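You operate a simulated robot arm through the tools that you are given. There is no shell and no other tool. Be economical: measure what you need, move in short steps, check, and stop when the job is done.

You run a simulated robot arm. Do the job below in one go: nothing can be reset, and whatever is moved stays where it is left.

Task
Take the green pin and leave it on top of the orange half brick on the top of the green table.
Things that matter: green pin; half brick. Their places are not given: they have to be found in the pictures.

It is judged by the outcome, as a careful person would: the job done as asked, and still so three seconds after it is handed in. It fails if anything else is knocked over, pushed out of place, dropped, spilled or broken.

Robot
A 7-joint arm with a two-finger parallel gripper, fixed in place. Base frame: the origin is at the foot of the arm, x ahead of it, y to its left, z up; the work surface is at about z = 0. Units: mm, degrees, N and s.
With the tool pointing down near the work surface it reaches from about 220 to 580 mm from the base axis. Its first joint turns from -66.0 to 66.0 degrees. Payload 2.5 kg.
The tool frame sits at the grasp point between the pads (the TCP): z along the fingers, y along the line on which they close. The tips reach 23 mm beyond it. The gripper opens to 94 mm. The fingers are 38 mm wide and 10 mm thick; the gripper's body (54 by 96 mm) begins 39 mm behind the TCP.
Orientation is told as [roll, pitch, yaw] about the base's x, y, z axes, in that order, counted from this pose: with the fingers straight down and closing along the base's y, the tool's x points along the base's -x, its y along +y and its z along -z.

Tools
- The arm moves only by the tool move_arm. Its argument "series" is one flat list of numbers, 7 for each row, row after row: the turn, a rotation vector about the tool's x, y, z in degrees, then the shift along the tool's x, y, z in mm, then the closure, from 0 (fully open) to 1 (shut). In form: [wx, wy, wz, dx, dy, dz, jaw, wx, wy, wz, dx, dy, dz, jaw, ...]. A call has 1 to 12 rows; each row shifts and turns the commanded pose from where the row before left it, along the tool's axes as they then stand. Rows are played at 5 a second. More than 50 mm and 8.6 degrees between two rows, or a gripper value outside its range, and nothing of the call is played. A pose out of reach is approached as far as the arm can. The call stops where the force on the tool passes 40 N (or 10 N more than at its start, if that is more) or the arm is blocked; 0.2 s more then pass. The fingers move at their own pace (about 108 mm/s each) and stop on an object; they squeeze with about 26 N. The grip force told is the motor's: it shows also when the fingers shut on nothing. Time passes only in rows, and 0.2 s behind the last, so rows that do not move let the fingers close. It gives the time, the measured TCP pose, the force on the tool (base axes), the opening and the grip force at its end, in the units of the frame above (readings bear some noise), and new pictures: "show" is both (left out), scene, wrist or none.
- Cameras (640 x 400 px; columns grow to the right, rows downward): "scene" is fixed at [94.4, -393.1, 556.8]; the picture's right is [0.96, -0.26, 0.00], its down [-0.12, -0.43, -0.89] and it looks along [0.24, 0.86, -0.45] (base axes); focal length 343 px, centre (320, 200). "wrist" rides on the gripper at [-39, 0, -44] in the tool frame; the picture's right is [0.00, -1.00, 0.00], its down [0.97, 0.00, -0.24] and it looks along [0.24, 0.00, 0.97] (tool axes); focal length 218 px, centre (320, 200).
- locate(camera, pixels): for up to 12 pixels [column, row] of the newest picture of that camera ("zoom" is the newest enlarged one), the place [x, y, z] in the base frame of the surface seen there, good to about 2 mm. The clock stands still meanwhile.
- enlarge(camera, box): a new picture of the part [left, top, right, bottom] of that camera's present view, enlarged. The clock stands still meanwhile.
- close_job(): hands the job in; it is judged then, once.

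Go step by step. Measure first, check grasps and placings, and put right what went wrong. The budget is 60 turns and 120 pictures, counting those below and the enlarged ones. Unless the task says otherwise, let go and move clear before handing in, and close with one line.

The tools are called as name(argument=value, ...) on one line, values as JSON. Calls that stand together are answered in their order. move_arm: Moves the arm, as the interface text tells. Its arguments: {"type":"object","properties":{"series":{"type":"array"},"show":{"type":"string","enum":["both","scene","wrist","none"]}},"required":["series"]} The other tools are called the same way: locate (camera, pixels) gives the place of the surface under pixels of a picture; enlarge (camera, box) takes an enlarged picture of a part of a camera's view; close_job () hands the job in.

At the start:

```text
time_s: 0.0
tcp_pos: [308.3, 317.9, 343.0]
orientation: [0.0, -0.1, 0.0]
force: [-0.4, 0.3, 0.9]
opening: 93.9
finger_force: 0.1
```

scene: 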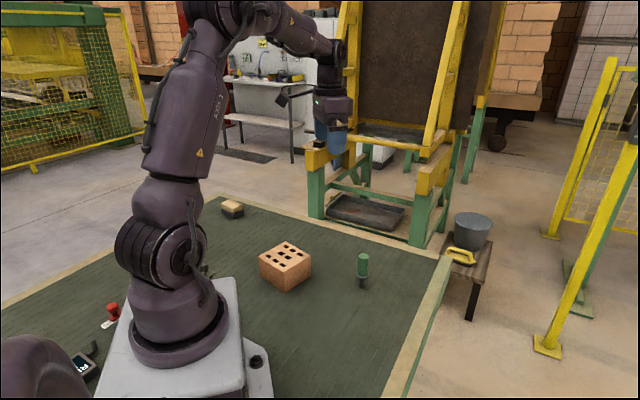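
wrist: 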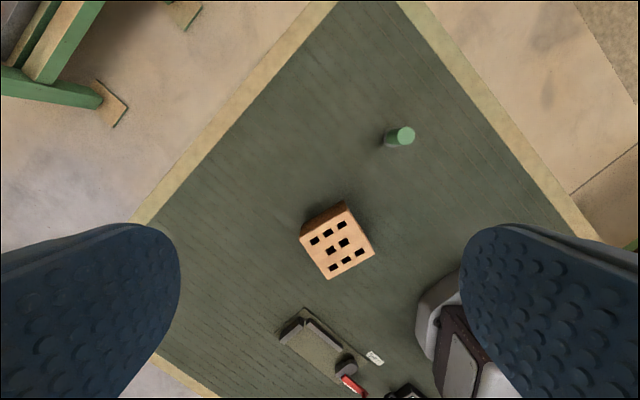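

The scene picture shows the green pin near (362,268) and the orange brick near (286,265). I'll enlarge the view there and locate points on both.

enlarge(camera="scene", box=[240, 220, 400, 320])

locate(camera="scene", pixels=[[362, 255], [363, 265], [362, 282], [361, 288], [260, 260], [285, 243], [311, 254], [286, 268], [286, 291], [286, 254]])

locate(camera="wrist", pixels=[[405, 135], [396, 133], [414, 137], [344, 203], [301, 238], [331, 279], [374, 252], [338, 240]])

```text
4.00 times, centred on (320, 270) of scene
```

zoom: 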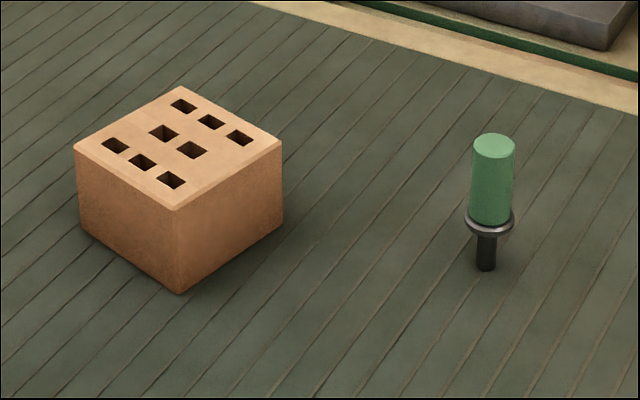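

```text
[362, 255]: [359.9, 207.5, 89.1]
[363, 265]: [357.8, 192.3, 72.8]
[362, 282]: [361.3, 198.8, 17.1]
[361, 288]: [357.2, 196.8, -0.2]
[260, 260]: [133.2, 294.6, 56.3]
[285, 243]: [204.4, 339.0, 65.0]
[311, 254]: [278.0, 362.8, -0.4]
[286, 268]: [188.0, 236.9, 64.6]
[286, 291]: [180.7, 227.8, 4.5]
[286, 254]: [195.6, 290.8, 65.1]
```

```text
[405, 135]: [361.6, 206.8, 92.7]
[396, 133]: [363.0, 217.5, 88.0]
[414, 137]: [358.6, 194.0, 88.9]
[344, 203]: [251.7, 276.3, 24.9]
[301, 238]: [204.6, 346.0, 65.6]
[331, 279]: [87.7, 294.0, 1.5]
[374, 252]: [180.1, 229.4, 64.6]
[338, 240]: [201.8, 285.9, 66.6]
```

The pin stands at about (360, 204), with its handle from z≈38 to 91 and a thin shank below. The brick top is at z≈65, centred near (193, 288). I'll move above the pin and look again.

move_arm(series=[0, 0, 0, -10.4, -22.6, 32, 0, 0, 0, 0, -10.4, -22.6, 32, 0, 0, 0, 0, -10.4, -22.6, 32, 0, 0, 0, 0, -10.4, -22.6, 32, 0, 0, 0, 0, -10.4, -22.6, 32, 0, 0, 0, 0, 0, 0, 0, 0])

```text
time_s: 1.4
tcp_pos: [360.3, 204.3, 181.6]
orientation: [0.0, 0.1, 0.0]
force: [-0.3, 0.3, 0.1]
opening: 93.8
finger_force: 0.0
```

scene: 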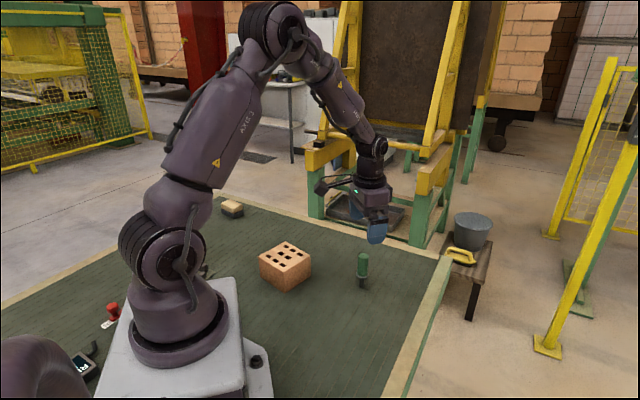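
wrist: 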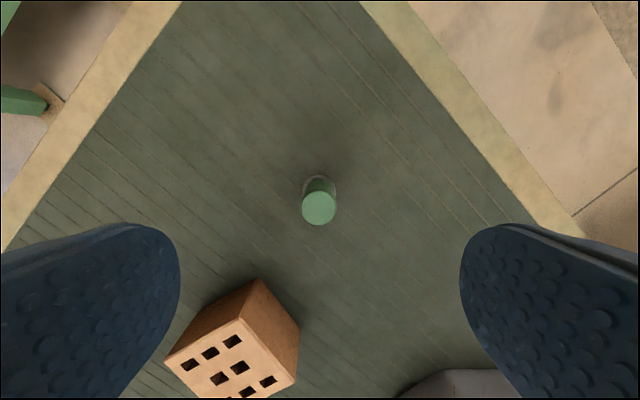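

The pin's top is centred between the fingers, near (318,208) in the wrist picture. I'll measure it and the brick again from here.

locate(camera="wrist", pixels=[[303, 207], [335, 207], [319, 192], [319, 222], [319, 207], [332, 184], [242, 320], [168, 361], [295, 383], [229, 358], [260, 281]])

enlarge(camera="scene", box=[330, 240, 394, 300])

enlarge(camera="scene", box=[250, 235, 330, 285])

locate(camera="zoom", pixels=[[280, 70], [80, 195], [285, 320], [488, 170], [280, 195]])

```text
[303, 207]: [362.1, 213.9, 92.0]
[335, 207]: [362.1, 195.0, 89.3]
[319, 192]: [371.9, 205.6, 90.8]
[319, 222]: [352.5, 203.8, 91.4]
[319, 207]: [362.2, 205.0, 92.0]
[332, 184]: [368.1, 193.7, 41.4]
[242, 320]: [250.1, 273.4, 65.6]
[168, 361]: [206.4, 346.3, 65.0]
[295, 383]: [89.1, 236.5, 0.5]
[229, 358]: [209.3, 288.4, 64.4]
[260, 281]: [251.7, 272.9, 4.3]
```

```text
6.67 times, centred on (362, 270) of scene
```

zoom: 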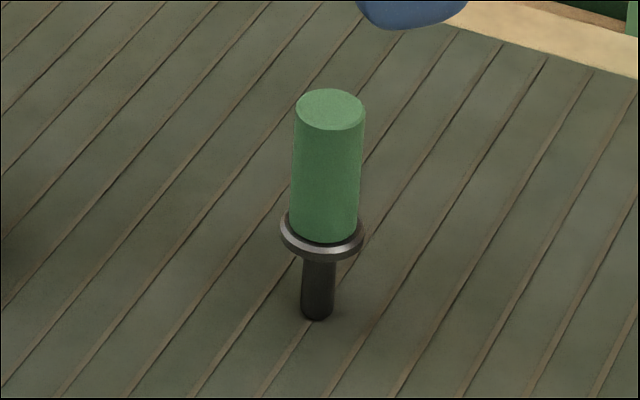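

```text
8.00 times, centred on (290, 260) of scene
```

zoom: 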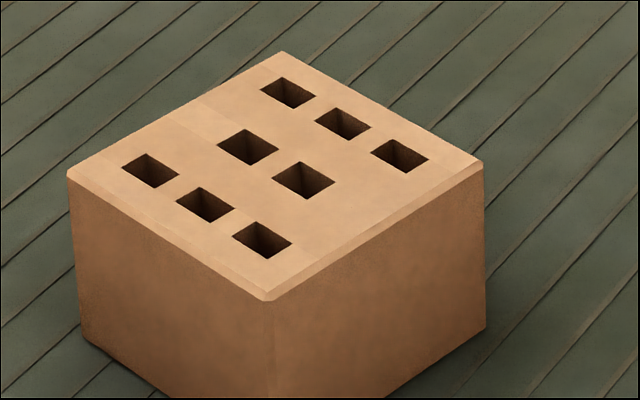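

```text
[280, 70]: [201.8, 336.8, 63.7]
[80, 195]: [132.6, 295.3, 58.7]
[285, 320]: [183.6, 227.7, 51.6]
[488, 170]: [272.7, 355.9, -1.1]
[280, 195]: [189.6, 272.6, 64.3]
```

The pin's top centre is (362, 205, 92). The brick is roughly 84 mm square and has 8 holes of about 12 mm. I'll pick a solid spot for the 11 mm shank between the hole rows, around zoom (308,144), and measure the hole layout.

locate(camera="zoom", pixels=[[308, 144], [315, 97], [369, 128], [342, 140], [342, 107], [277, 148], [248, 130], [303, 162], [218, 146], [314, 122], [190, 115], [268, 290]])

enlarge(camera="scene", box=[330, 240, 394, 300])

locate(camera="zoom", pixels=[[330, 110], [327, 160], [325, 220], [318, 280], [317, 310], [325, 257], [302, 290], [334, 290]])

```text
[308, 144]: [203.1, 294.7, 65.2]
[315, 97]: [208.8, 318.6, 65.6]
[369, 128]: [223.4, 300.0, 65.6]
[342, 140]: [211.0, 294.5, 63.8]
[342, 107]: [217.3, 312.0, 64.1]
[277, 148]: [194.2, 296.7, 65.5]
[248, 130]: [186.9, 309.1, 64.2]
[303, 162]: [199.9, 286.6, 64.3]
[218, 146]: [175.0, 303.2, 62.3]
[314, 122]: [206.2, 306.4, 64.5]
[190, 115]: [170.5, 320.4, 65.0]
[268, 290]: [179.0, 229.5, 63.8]
```

```text
6.67 times, centred on (362, 270) of scene
```

zoom: 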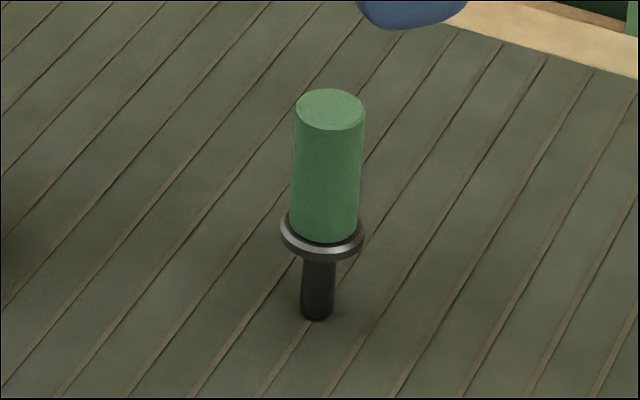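

```text
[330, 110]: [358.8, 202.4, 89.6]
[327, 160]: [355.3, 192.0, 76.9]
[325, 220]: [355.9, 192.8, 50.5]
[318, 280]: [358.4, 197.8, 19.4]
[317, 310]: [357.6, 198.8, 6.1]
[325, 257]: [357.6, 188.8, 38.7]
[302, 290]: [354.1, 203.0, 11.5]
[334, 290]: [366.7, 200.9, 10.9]
```

The pin is vertical, with its axis near (360.5, 204). I'll go down to TCP z≈70, which puts the tips at 47, above the flange.

move_arm(series=[0, 0, 0, 0, 0, 30, 0, 0, 0, 0, 0, 0, 30, 0, 0, 0, 0, 0, 0, 30, 0, 0, 0, 0, 0, 0, 21.5, 0, 0, 0, 0, 0, 0, 0, 0])

```text
time_s: 2.6
tcp_pos: [361.1, 203.9, 71.2]
orientation: [0.0, 0.0, 0.0]
force: [-0.4, 0.1, -0.2]
opening: 94.1
finger_force: 0.1
```

scene: 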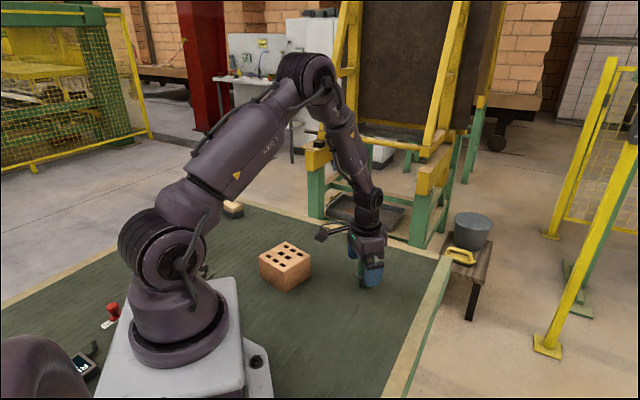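
wrist: 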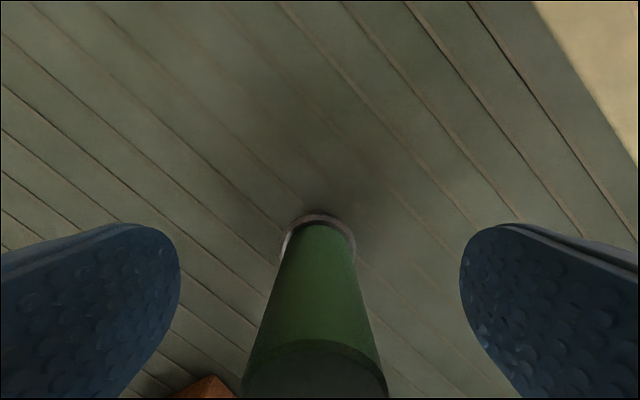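

The handle sits midway between the pads, near (317,330) in the wrist picture. I'll close on it.

move_arm(series=[0, 0, 0, 0, 0, 0, 0.4, 0, 0, 0, 0, 0, 0, 0.6, 0, 0, 0, 0, 0, 0, 0.75, 0, 0, 0, 0, 0, 0, 1, 0, 0, 0, 0, 0, 0, 1, 0, 0, 0, 0, 0, 0, 1])

```text
time_s: 4.0
tcp_pos: [361.9, 204.1, 71.3]
orientation: [0.0, -0.1, 0.0]
force: [-0.7, 0.3, 1.7]
opening: 22.8
finger_force: 26.2
```

scene: 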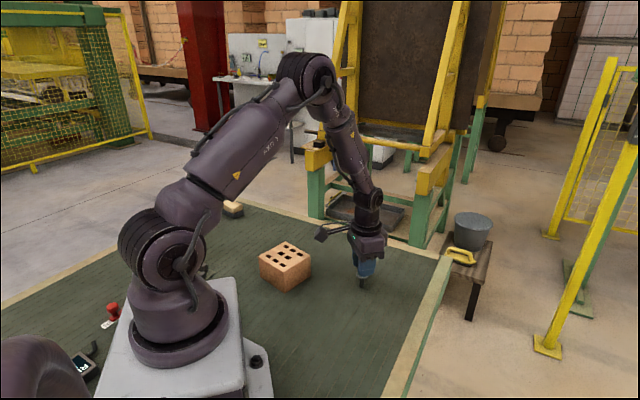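
wrist: 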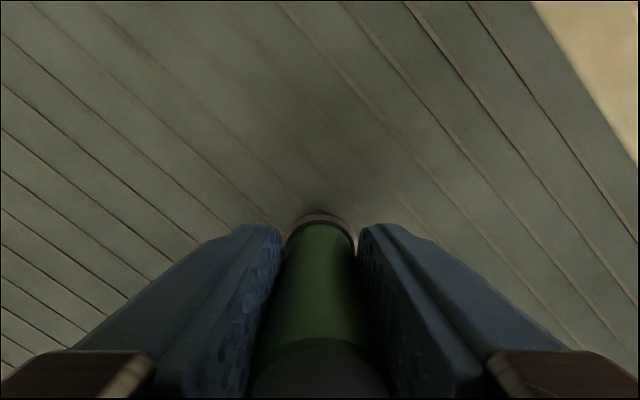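

The grip holds at 22.8 mm opening and 26 N. I'll lift straight up and check.

move_arm(series=[0, 0, 0, 0, 0, -15, 1, 0, 0, 0, 0, 0, -30, 1, 0, 0, 0, 0, 0, -30, 1, 0, 0, 0, 0, 0, -30, 1, 0, 0, 0, 0, 0, 0, 1])

enlarge(camera="scene", box=[320, 180, 416, 270])

```text
time_s: 5.2
tcp_pos: [359.8, 203.4, 177.3]
orientation: [0.0, 0.0, 0.0]
force: [-0.4, -0.6, -1.0]
opening: 22.9
finger_force: 26.4
```

scene: 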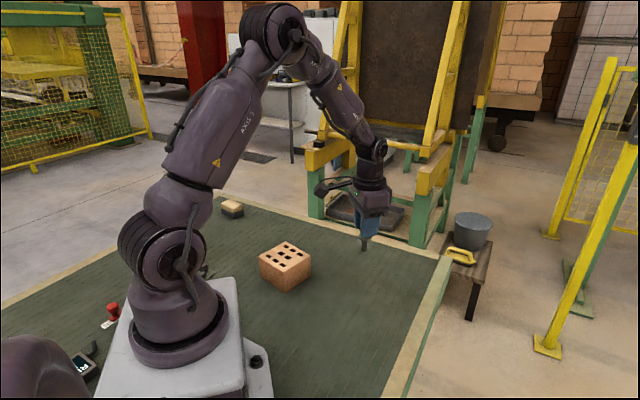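
wrist: 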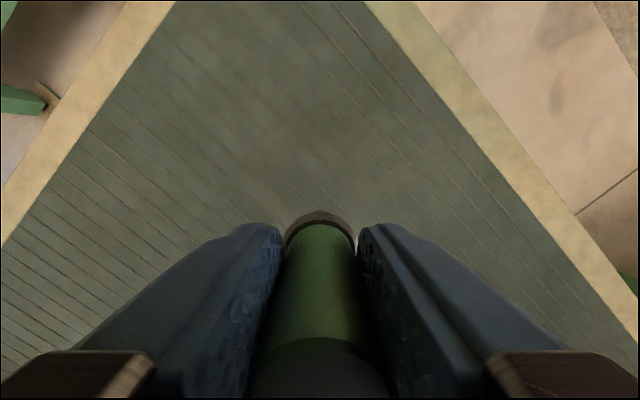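

```text
4.44 times, centred on (368, 225) of scene
```

zoom: 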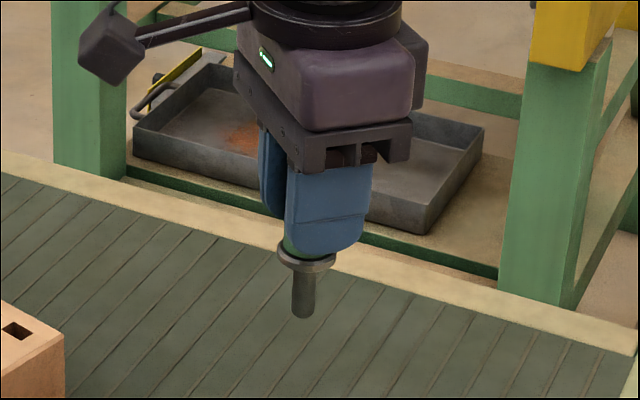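

The pin is held and hangs straight, with its shank at (304,300) in the zoom. I'll measure the shank against the TCP and carry it to above the brick.

locate(camera="zoom", pixels=[[304, 285], [303, 305], [303, 316]])

move_arm(series=[0, 0, 0, 15, 9, 0, 1, 0, 0, 0, 31.5, 18, 0, 1, 0, 0, 0, 31.5, 18, 0, 1, 0, 0, 0, 31.5, 18, 0, 1, 0, 0, 0, 31.5, 18, 0, 1, 0, 0, 0, 16, 10, 0, 1, 0, 0, 0, 0, 0, 0, 1])

enlarge(camera="scene", box=[240, 200, 336, 290])

```text
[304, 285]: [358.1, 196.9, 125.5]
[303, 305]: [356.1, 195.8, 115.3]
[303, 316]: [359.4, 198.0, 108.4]
```

```text
time_s: 6.8
tcp_pos: [204.0, 295.9, 175.6]
orientation: [0.1, 0.0, 0.0]
force: [-0.6, -0.1, -1.2]
opening: 23.0
finger_force: 25.6
```

scene: 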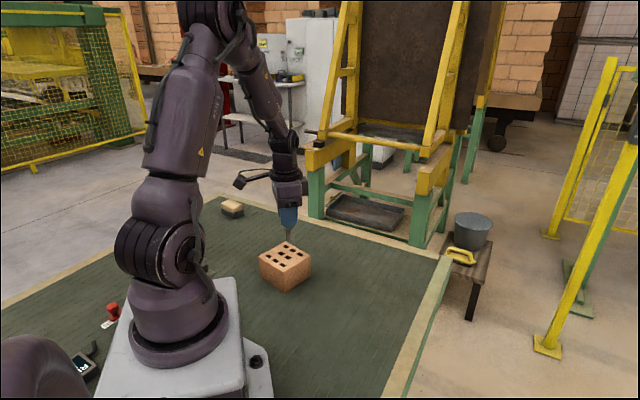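
wrist: 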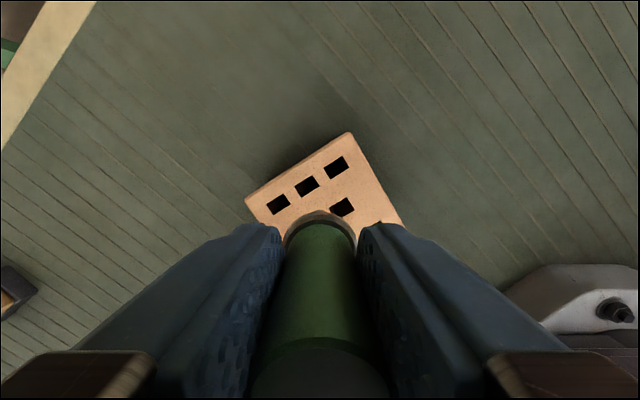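

```text
4.44 times, centred on (288, 245) of scene
```

zoom: 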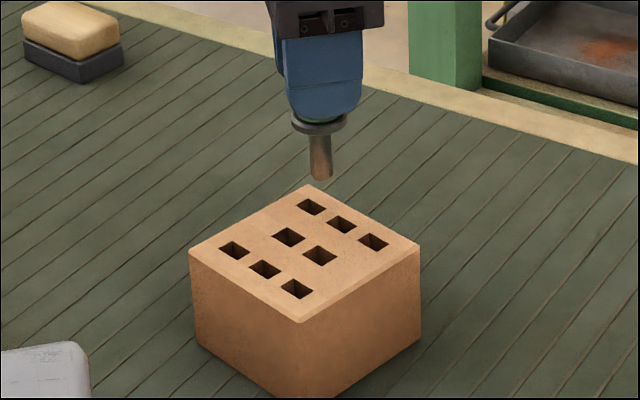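

The pin hangs above the brick. I'll measure the hole centres from the wrist picture and the zoom to fix the solid spot.

locate(camera="wrist", pixels=[[347, 133], [246, 194], [402, 224], [292, 195], [322, 175], [283, 216], [312, 196], [330, 202], [345, 196], [308, 210]])

locate(camera="zoom", pixels=[[303, 237], [322, 237], [337, 240], [313, 228], [357, 233], [326, 216], [321, 165], [320, 178], [303, 247], [347, 255]])

```text
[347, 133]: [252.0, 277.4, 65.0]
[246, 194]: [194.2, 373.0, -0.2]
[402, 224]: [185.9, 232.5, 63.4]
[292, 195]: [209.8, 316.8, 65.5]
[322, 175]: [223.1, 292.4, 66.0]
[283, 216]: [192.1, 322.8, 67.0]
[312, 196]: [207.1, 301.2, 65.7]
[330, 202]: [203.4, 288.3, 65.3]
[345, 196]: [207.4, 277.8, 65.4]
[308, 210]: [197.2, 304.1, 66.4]
```

```text
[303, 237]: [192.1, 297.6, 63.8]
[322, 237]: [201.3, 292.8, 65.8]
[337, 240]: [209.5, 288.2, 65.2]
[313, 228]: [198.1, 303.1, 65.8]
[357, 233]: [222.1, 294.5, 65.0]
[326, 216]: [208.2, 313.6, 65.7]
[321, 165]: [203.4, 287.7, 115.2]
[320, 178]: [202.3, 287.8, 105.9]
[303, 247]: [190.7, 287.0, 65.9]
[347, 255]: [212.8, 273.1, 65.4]
```

Both cameras agree within about 2 mm. A small shift of x −2, y +1.2 puts the shank in the solid web. I'll shift, come down 32 mm and check.

move_arm(series=[0, 0, 0, 2, 1.2, 0, 1, 0, 0, 0, 0, 0, 12, 1, 0, 0, 0, 0, 0, 12, 1, 0, 0, 0, 0, 0, 8, 1, 0, 0, 0, 0, 0, 0, 1], show="scene")

enlarge(camera="scene", box=[250, 215, 330, 285])

```text
time_s: 8.0
tcp_pos: [201.2, 296.2, 143.7]
orientation: [0.0, -0.1, -0.1]
force: [-0.4, -0.5, -0.9]
opening: 23.1
finger_force: 25.7
```

scene: 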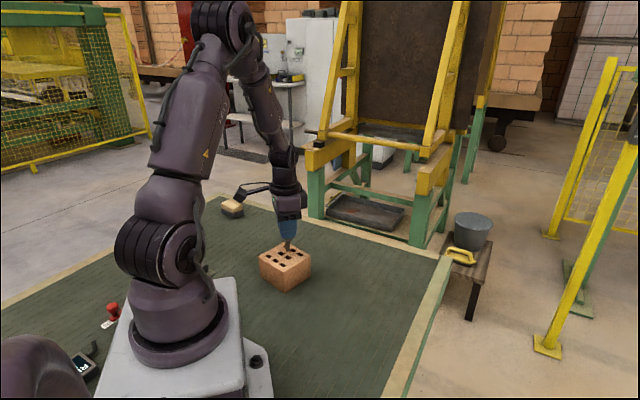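

```text
5.71 times, centred on (290, 250) of scene
```

zoom: 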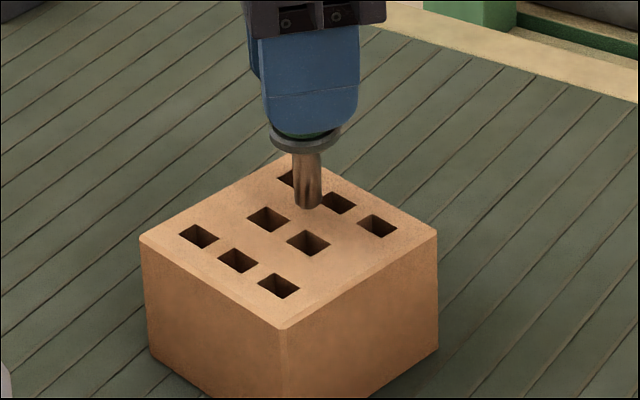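

The shank at (308,205) is heading for about (308,218) in the zoom, on solid brick between the holes. I'll lower it in small steps until contact.

move_arm(series=[0, 0, 0, 0, 0, 2, 1, 0, 0, 0, 0, 0, 1.5, 1, 0, 0, 0, 0, 0, 1, 1, 0, 0, 0, 0, 0, 0, 1], show="scene")

enlarge(camera="scene", box=[265, 225, 313, 265])

```text
time_s: 9.0
tcp_pos: [201.2, 297.2, 139.5]
orientation: [0.0, -0.1, 0.1]
force: [0.0, -0.2, -0.6]
opening: 22.7
finger_force: 26.7
```

scene: 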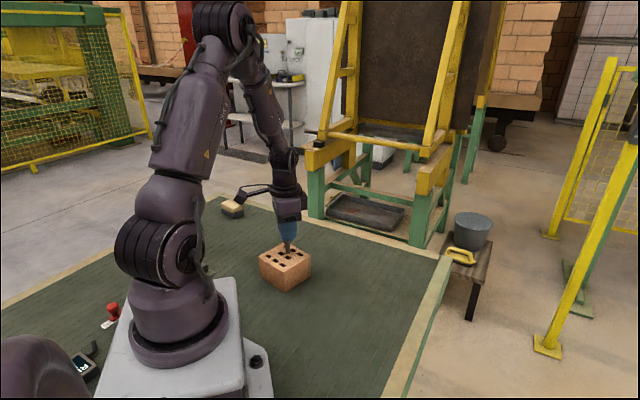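

```text
10.00 times, centred on (289, 245) of scene
```

zoom: 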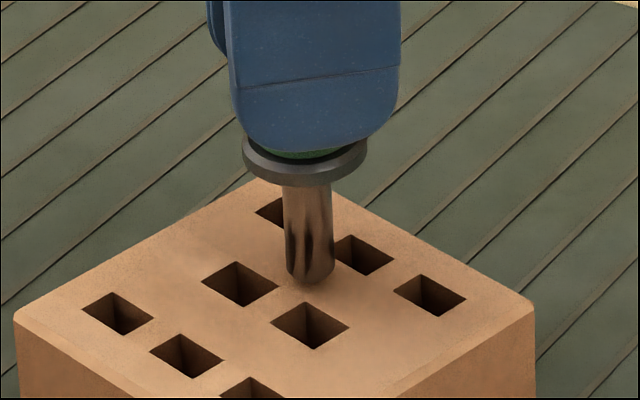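

There is no contact yet and the gap is a few mm. I'll keep lowering in sub-mm steps.

move_arm(series=[0, 0, 0, 0, 0, 0.8, 1, 0, 0, 0, 0, 0, 0.8, 1, 0, 0, 0, 0, 0, 0.6, 1, 0, 0, 0, 0, 0, 0, 1], show="none")

enlarge(camera="scene", box=[265, 225, 313, 265])

```text
time_s: 10.0
tcp_pos: [201.9, 296.1, 137.3]
orientation: [0.0, -0.1, 0.0]
force: [0.2, -0.3, -0.1]
opening: 22.7
finger_force: 25.9
```

```text
10.00 times, centred on (289, 245) of scene
```

zoom: 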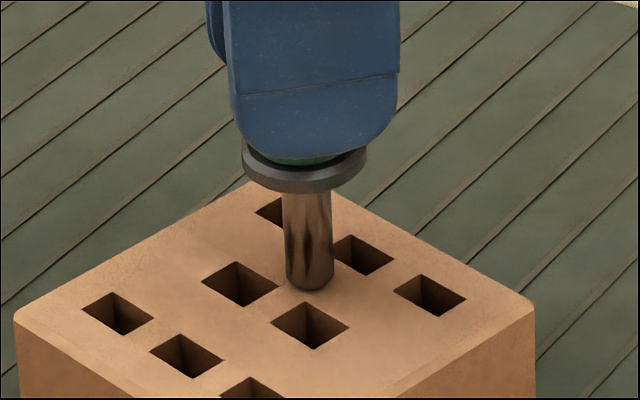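

move_arm(series=[0, 0, 0, 0, 0, 0.5, 1, 0, 0, 0, 0, 0, 0.4, 1, 0, 0, 0, 0, 0, 0, 1], show="none")

enlarge(camera="scene", box=[265, 225, 313, 265])

```text
time_s: 10.8
tcp_pos: [201.7, 296.5, 135.9]
orientation: [0.0, 0.0, 0.0]
force: [-1.3, -1.0, 2.7]
opening: 22.9
finger_force: 25.5
```

```text
10.00 times, centred on (289, 245) of scene
```

zoom: 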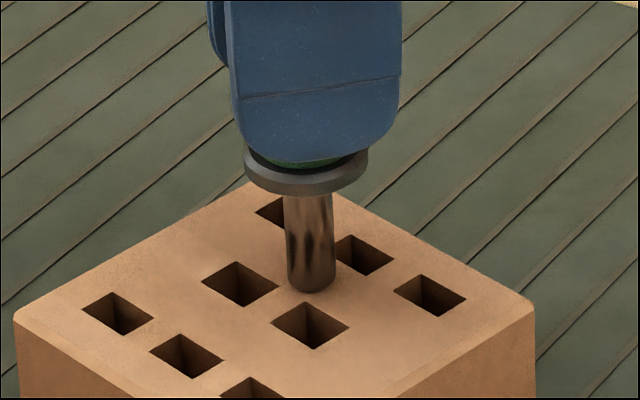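

The z force rose to 2.7 N, which suggests first contact. I'll add one tiny step to confirm.

move_arm(series=[0, 0, 0, 0, 0, 0.3, 1, 0, 0, 0, 0, 0, 0, 1], show="none")

```text
time_s: 11.4
tcp_pos: [201.7, 296.7, 135.9]
orientation: [0.1, -0.1, 0.0]
force: [-1.3, -1.8, 5.8]
opening: 22.8
finger_force: 26.1
```

The force is now 5.8 N, so the pin rests on the brick. I'll open the fingers gently.

move_arm(series=[0, 0, 0, 0, 0, -0.2, 1, 0, 0, 0, 0, 0, 0, 0.74, 0, 0, 0, 0, 0, 0, 0.72, 0, 0, 0, 0, 0, 0, 0.68, 0, 0, 0, 0, 0, 0, 0.6, 0, 0, 0, 0, 0, 0, 0.45, 0, 0, 0, 0, 0, 0, 0.3, 0, 0, 0, 0, 0, 0, 0.3])

enlarge(camera="scene", box=[250, 215, 330, 285])

```text
time_s: 13.2
tcp_pos: [201.9, 296.9, 135.7]
orientation: [0.0, 0.0, 0.1]
force: [-0.7, -0.2, -0.8]
opening: 65.9
finger_force: 0.1
```

scene: 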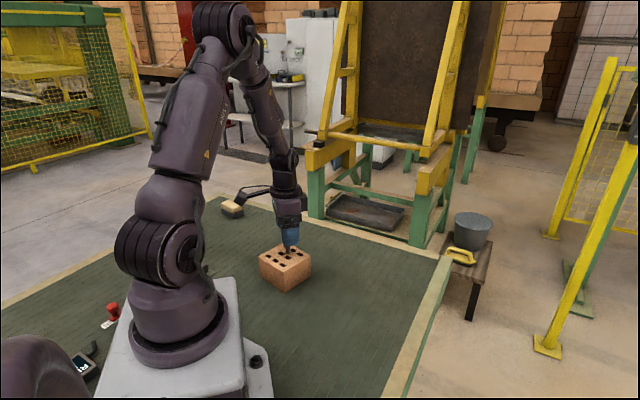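
wrist: 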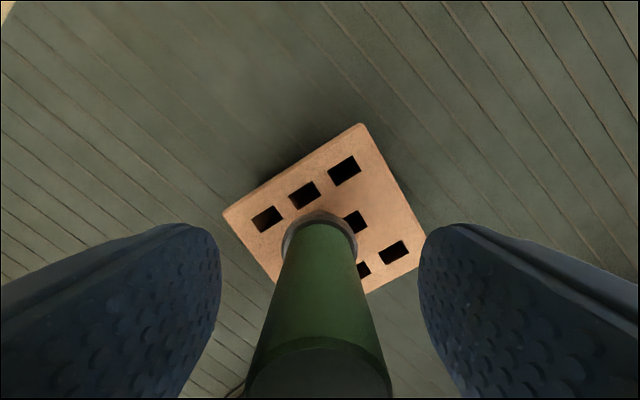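

```text
5.71 times, centred on (290, 250) of scene
```

zoom: 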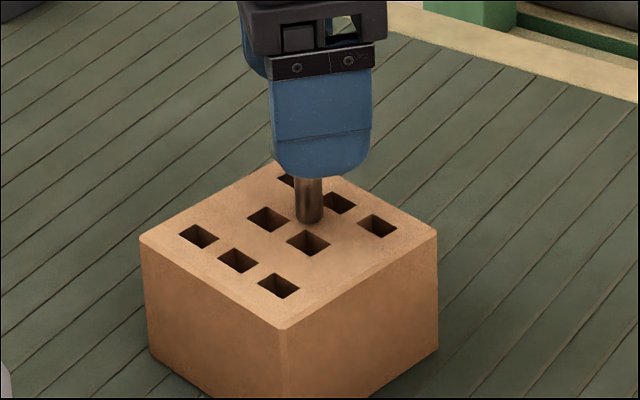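

The pin stands free between the open pads and the brick hasn't moved. I'll go straight up, well clear of it.

move_arm(series=[0, 0, 0, 0, 0, -10, 0.3, 0, 0, 0, 0, 0, -25, 0.3, 0, 0, 0, 0, 0, -35, 0.3, 0, 0, 0, 0, 0, -35, 0.3, 0, 0, 0, 0, 0, -25, 0.3, 0, 0, 0, 0, 0, 0, 0.3, 0, 0, 0, 0, 0, 0, 0.3, 0, 0, 0, 0, 0, 0, 0.3])

enlarge(camera="scene", box=[250, 200, 330, 290])

```text
time_s: 15.0
tcp_pos: [202.5, 296.7, 266.7]
orientation: [0.0, 0.0, 0.0]
force: [-0.4, 0.6, 0.0]
opening: 65.6
finger_force: 0.0
```

scene: 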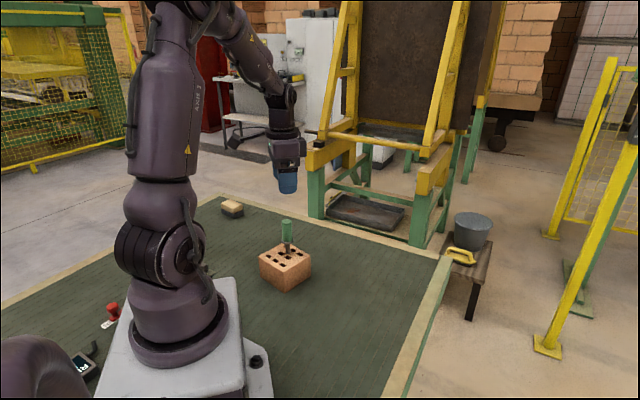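
wrist: 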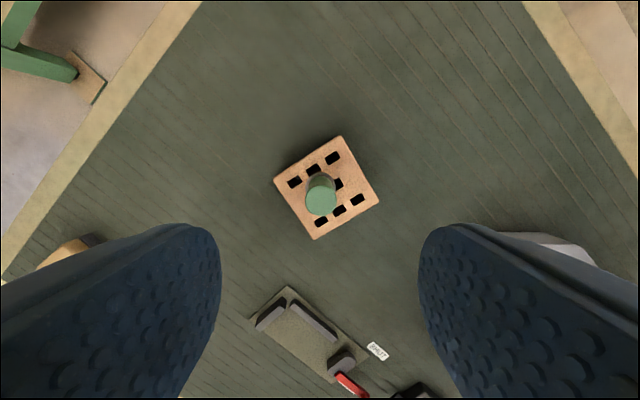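

```text
4.44 times, centred on (290, 245) of scene
```

zoom: 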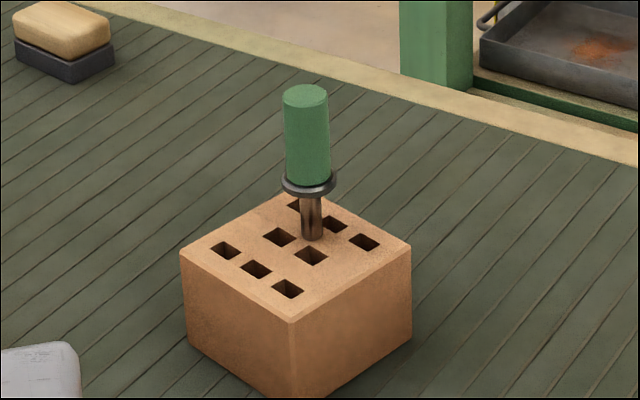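

The pin stands upright on the brick, top at (306,95) in the zoom, and the gripper is clear. I'll wait two seconds and check that it stays put.

move_arm(series=[0, 0, 0, 0, 0, 0, 0.3, 0, 0, 0, 0, 0, 0, 0.3, 0, 0, 0, 0, 0, 0, 0.3, 0, 0, 0, 0, 0, 0, 0.3, 0, 0, 0, 0, 0, 0, 0.3, 0, 0, 0, 0, 0, 0, 0.3, 0, 0, 0, 0, 0, 0, 0.3, 0, 0, 0, 0, 0, 0, 0.3, 0, 0, 0, 0, 0, 0, 0.3, 0, 0, 0, 0, 0, 0, 0.3, 0, 0, 0, 0, 0, 0, 0.3], show="none")

enlarge(camera="scene", box=[250, 200, 330, 290])

```text
time_s: 17.4
tcp_pos: [201.5, 296.9, 266.2]
orientation: [-0.1, 0.0, -0.1]
force: [0.2, 0.1, -0.4]
opening: 66.0
finger_force: 0.1
```

```text
4.44 times, centred on (290, 245) of scene
```

zoom: 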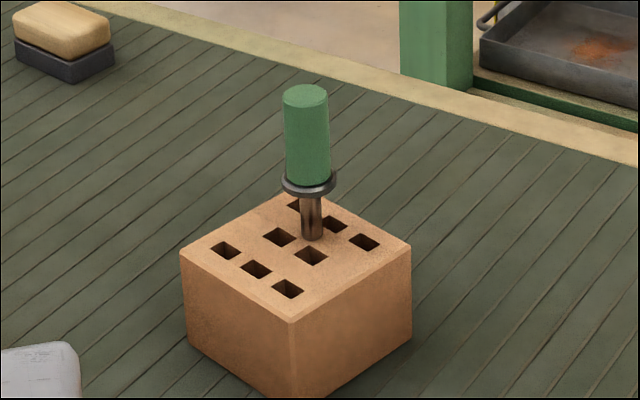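

The picture is unchanged after more than two seconds, so the pin is stable and I'm handing the job in.

close_job()

```text
The job is handed in.
```

The green pin is standing upright on top of the orange half brick; the gripper is clear of it, and nothing else was moved.
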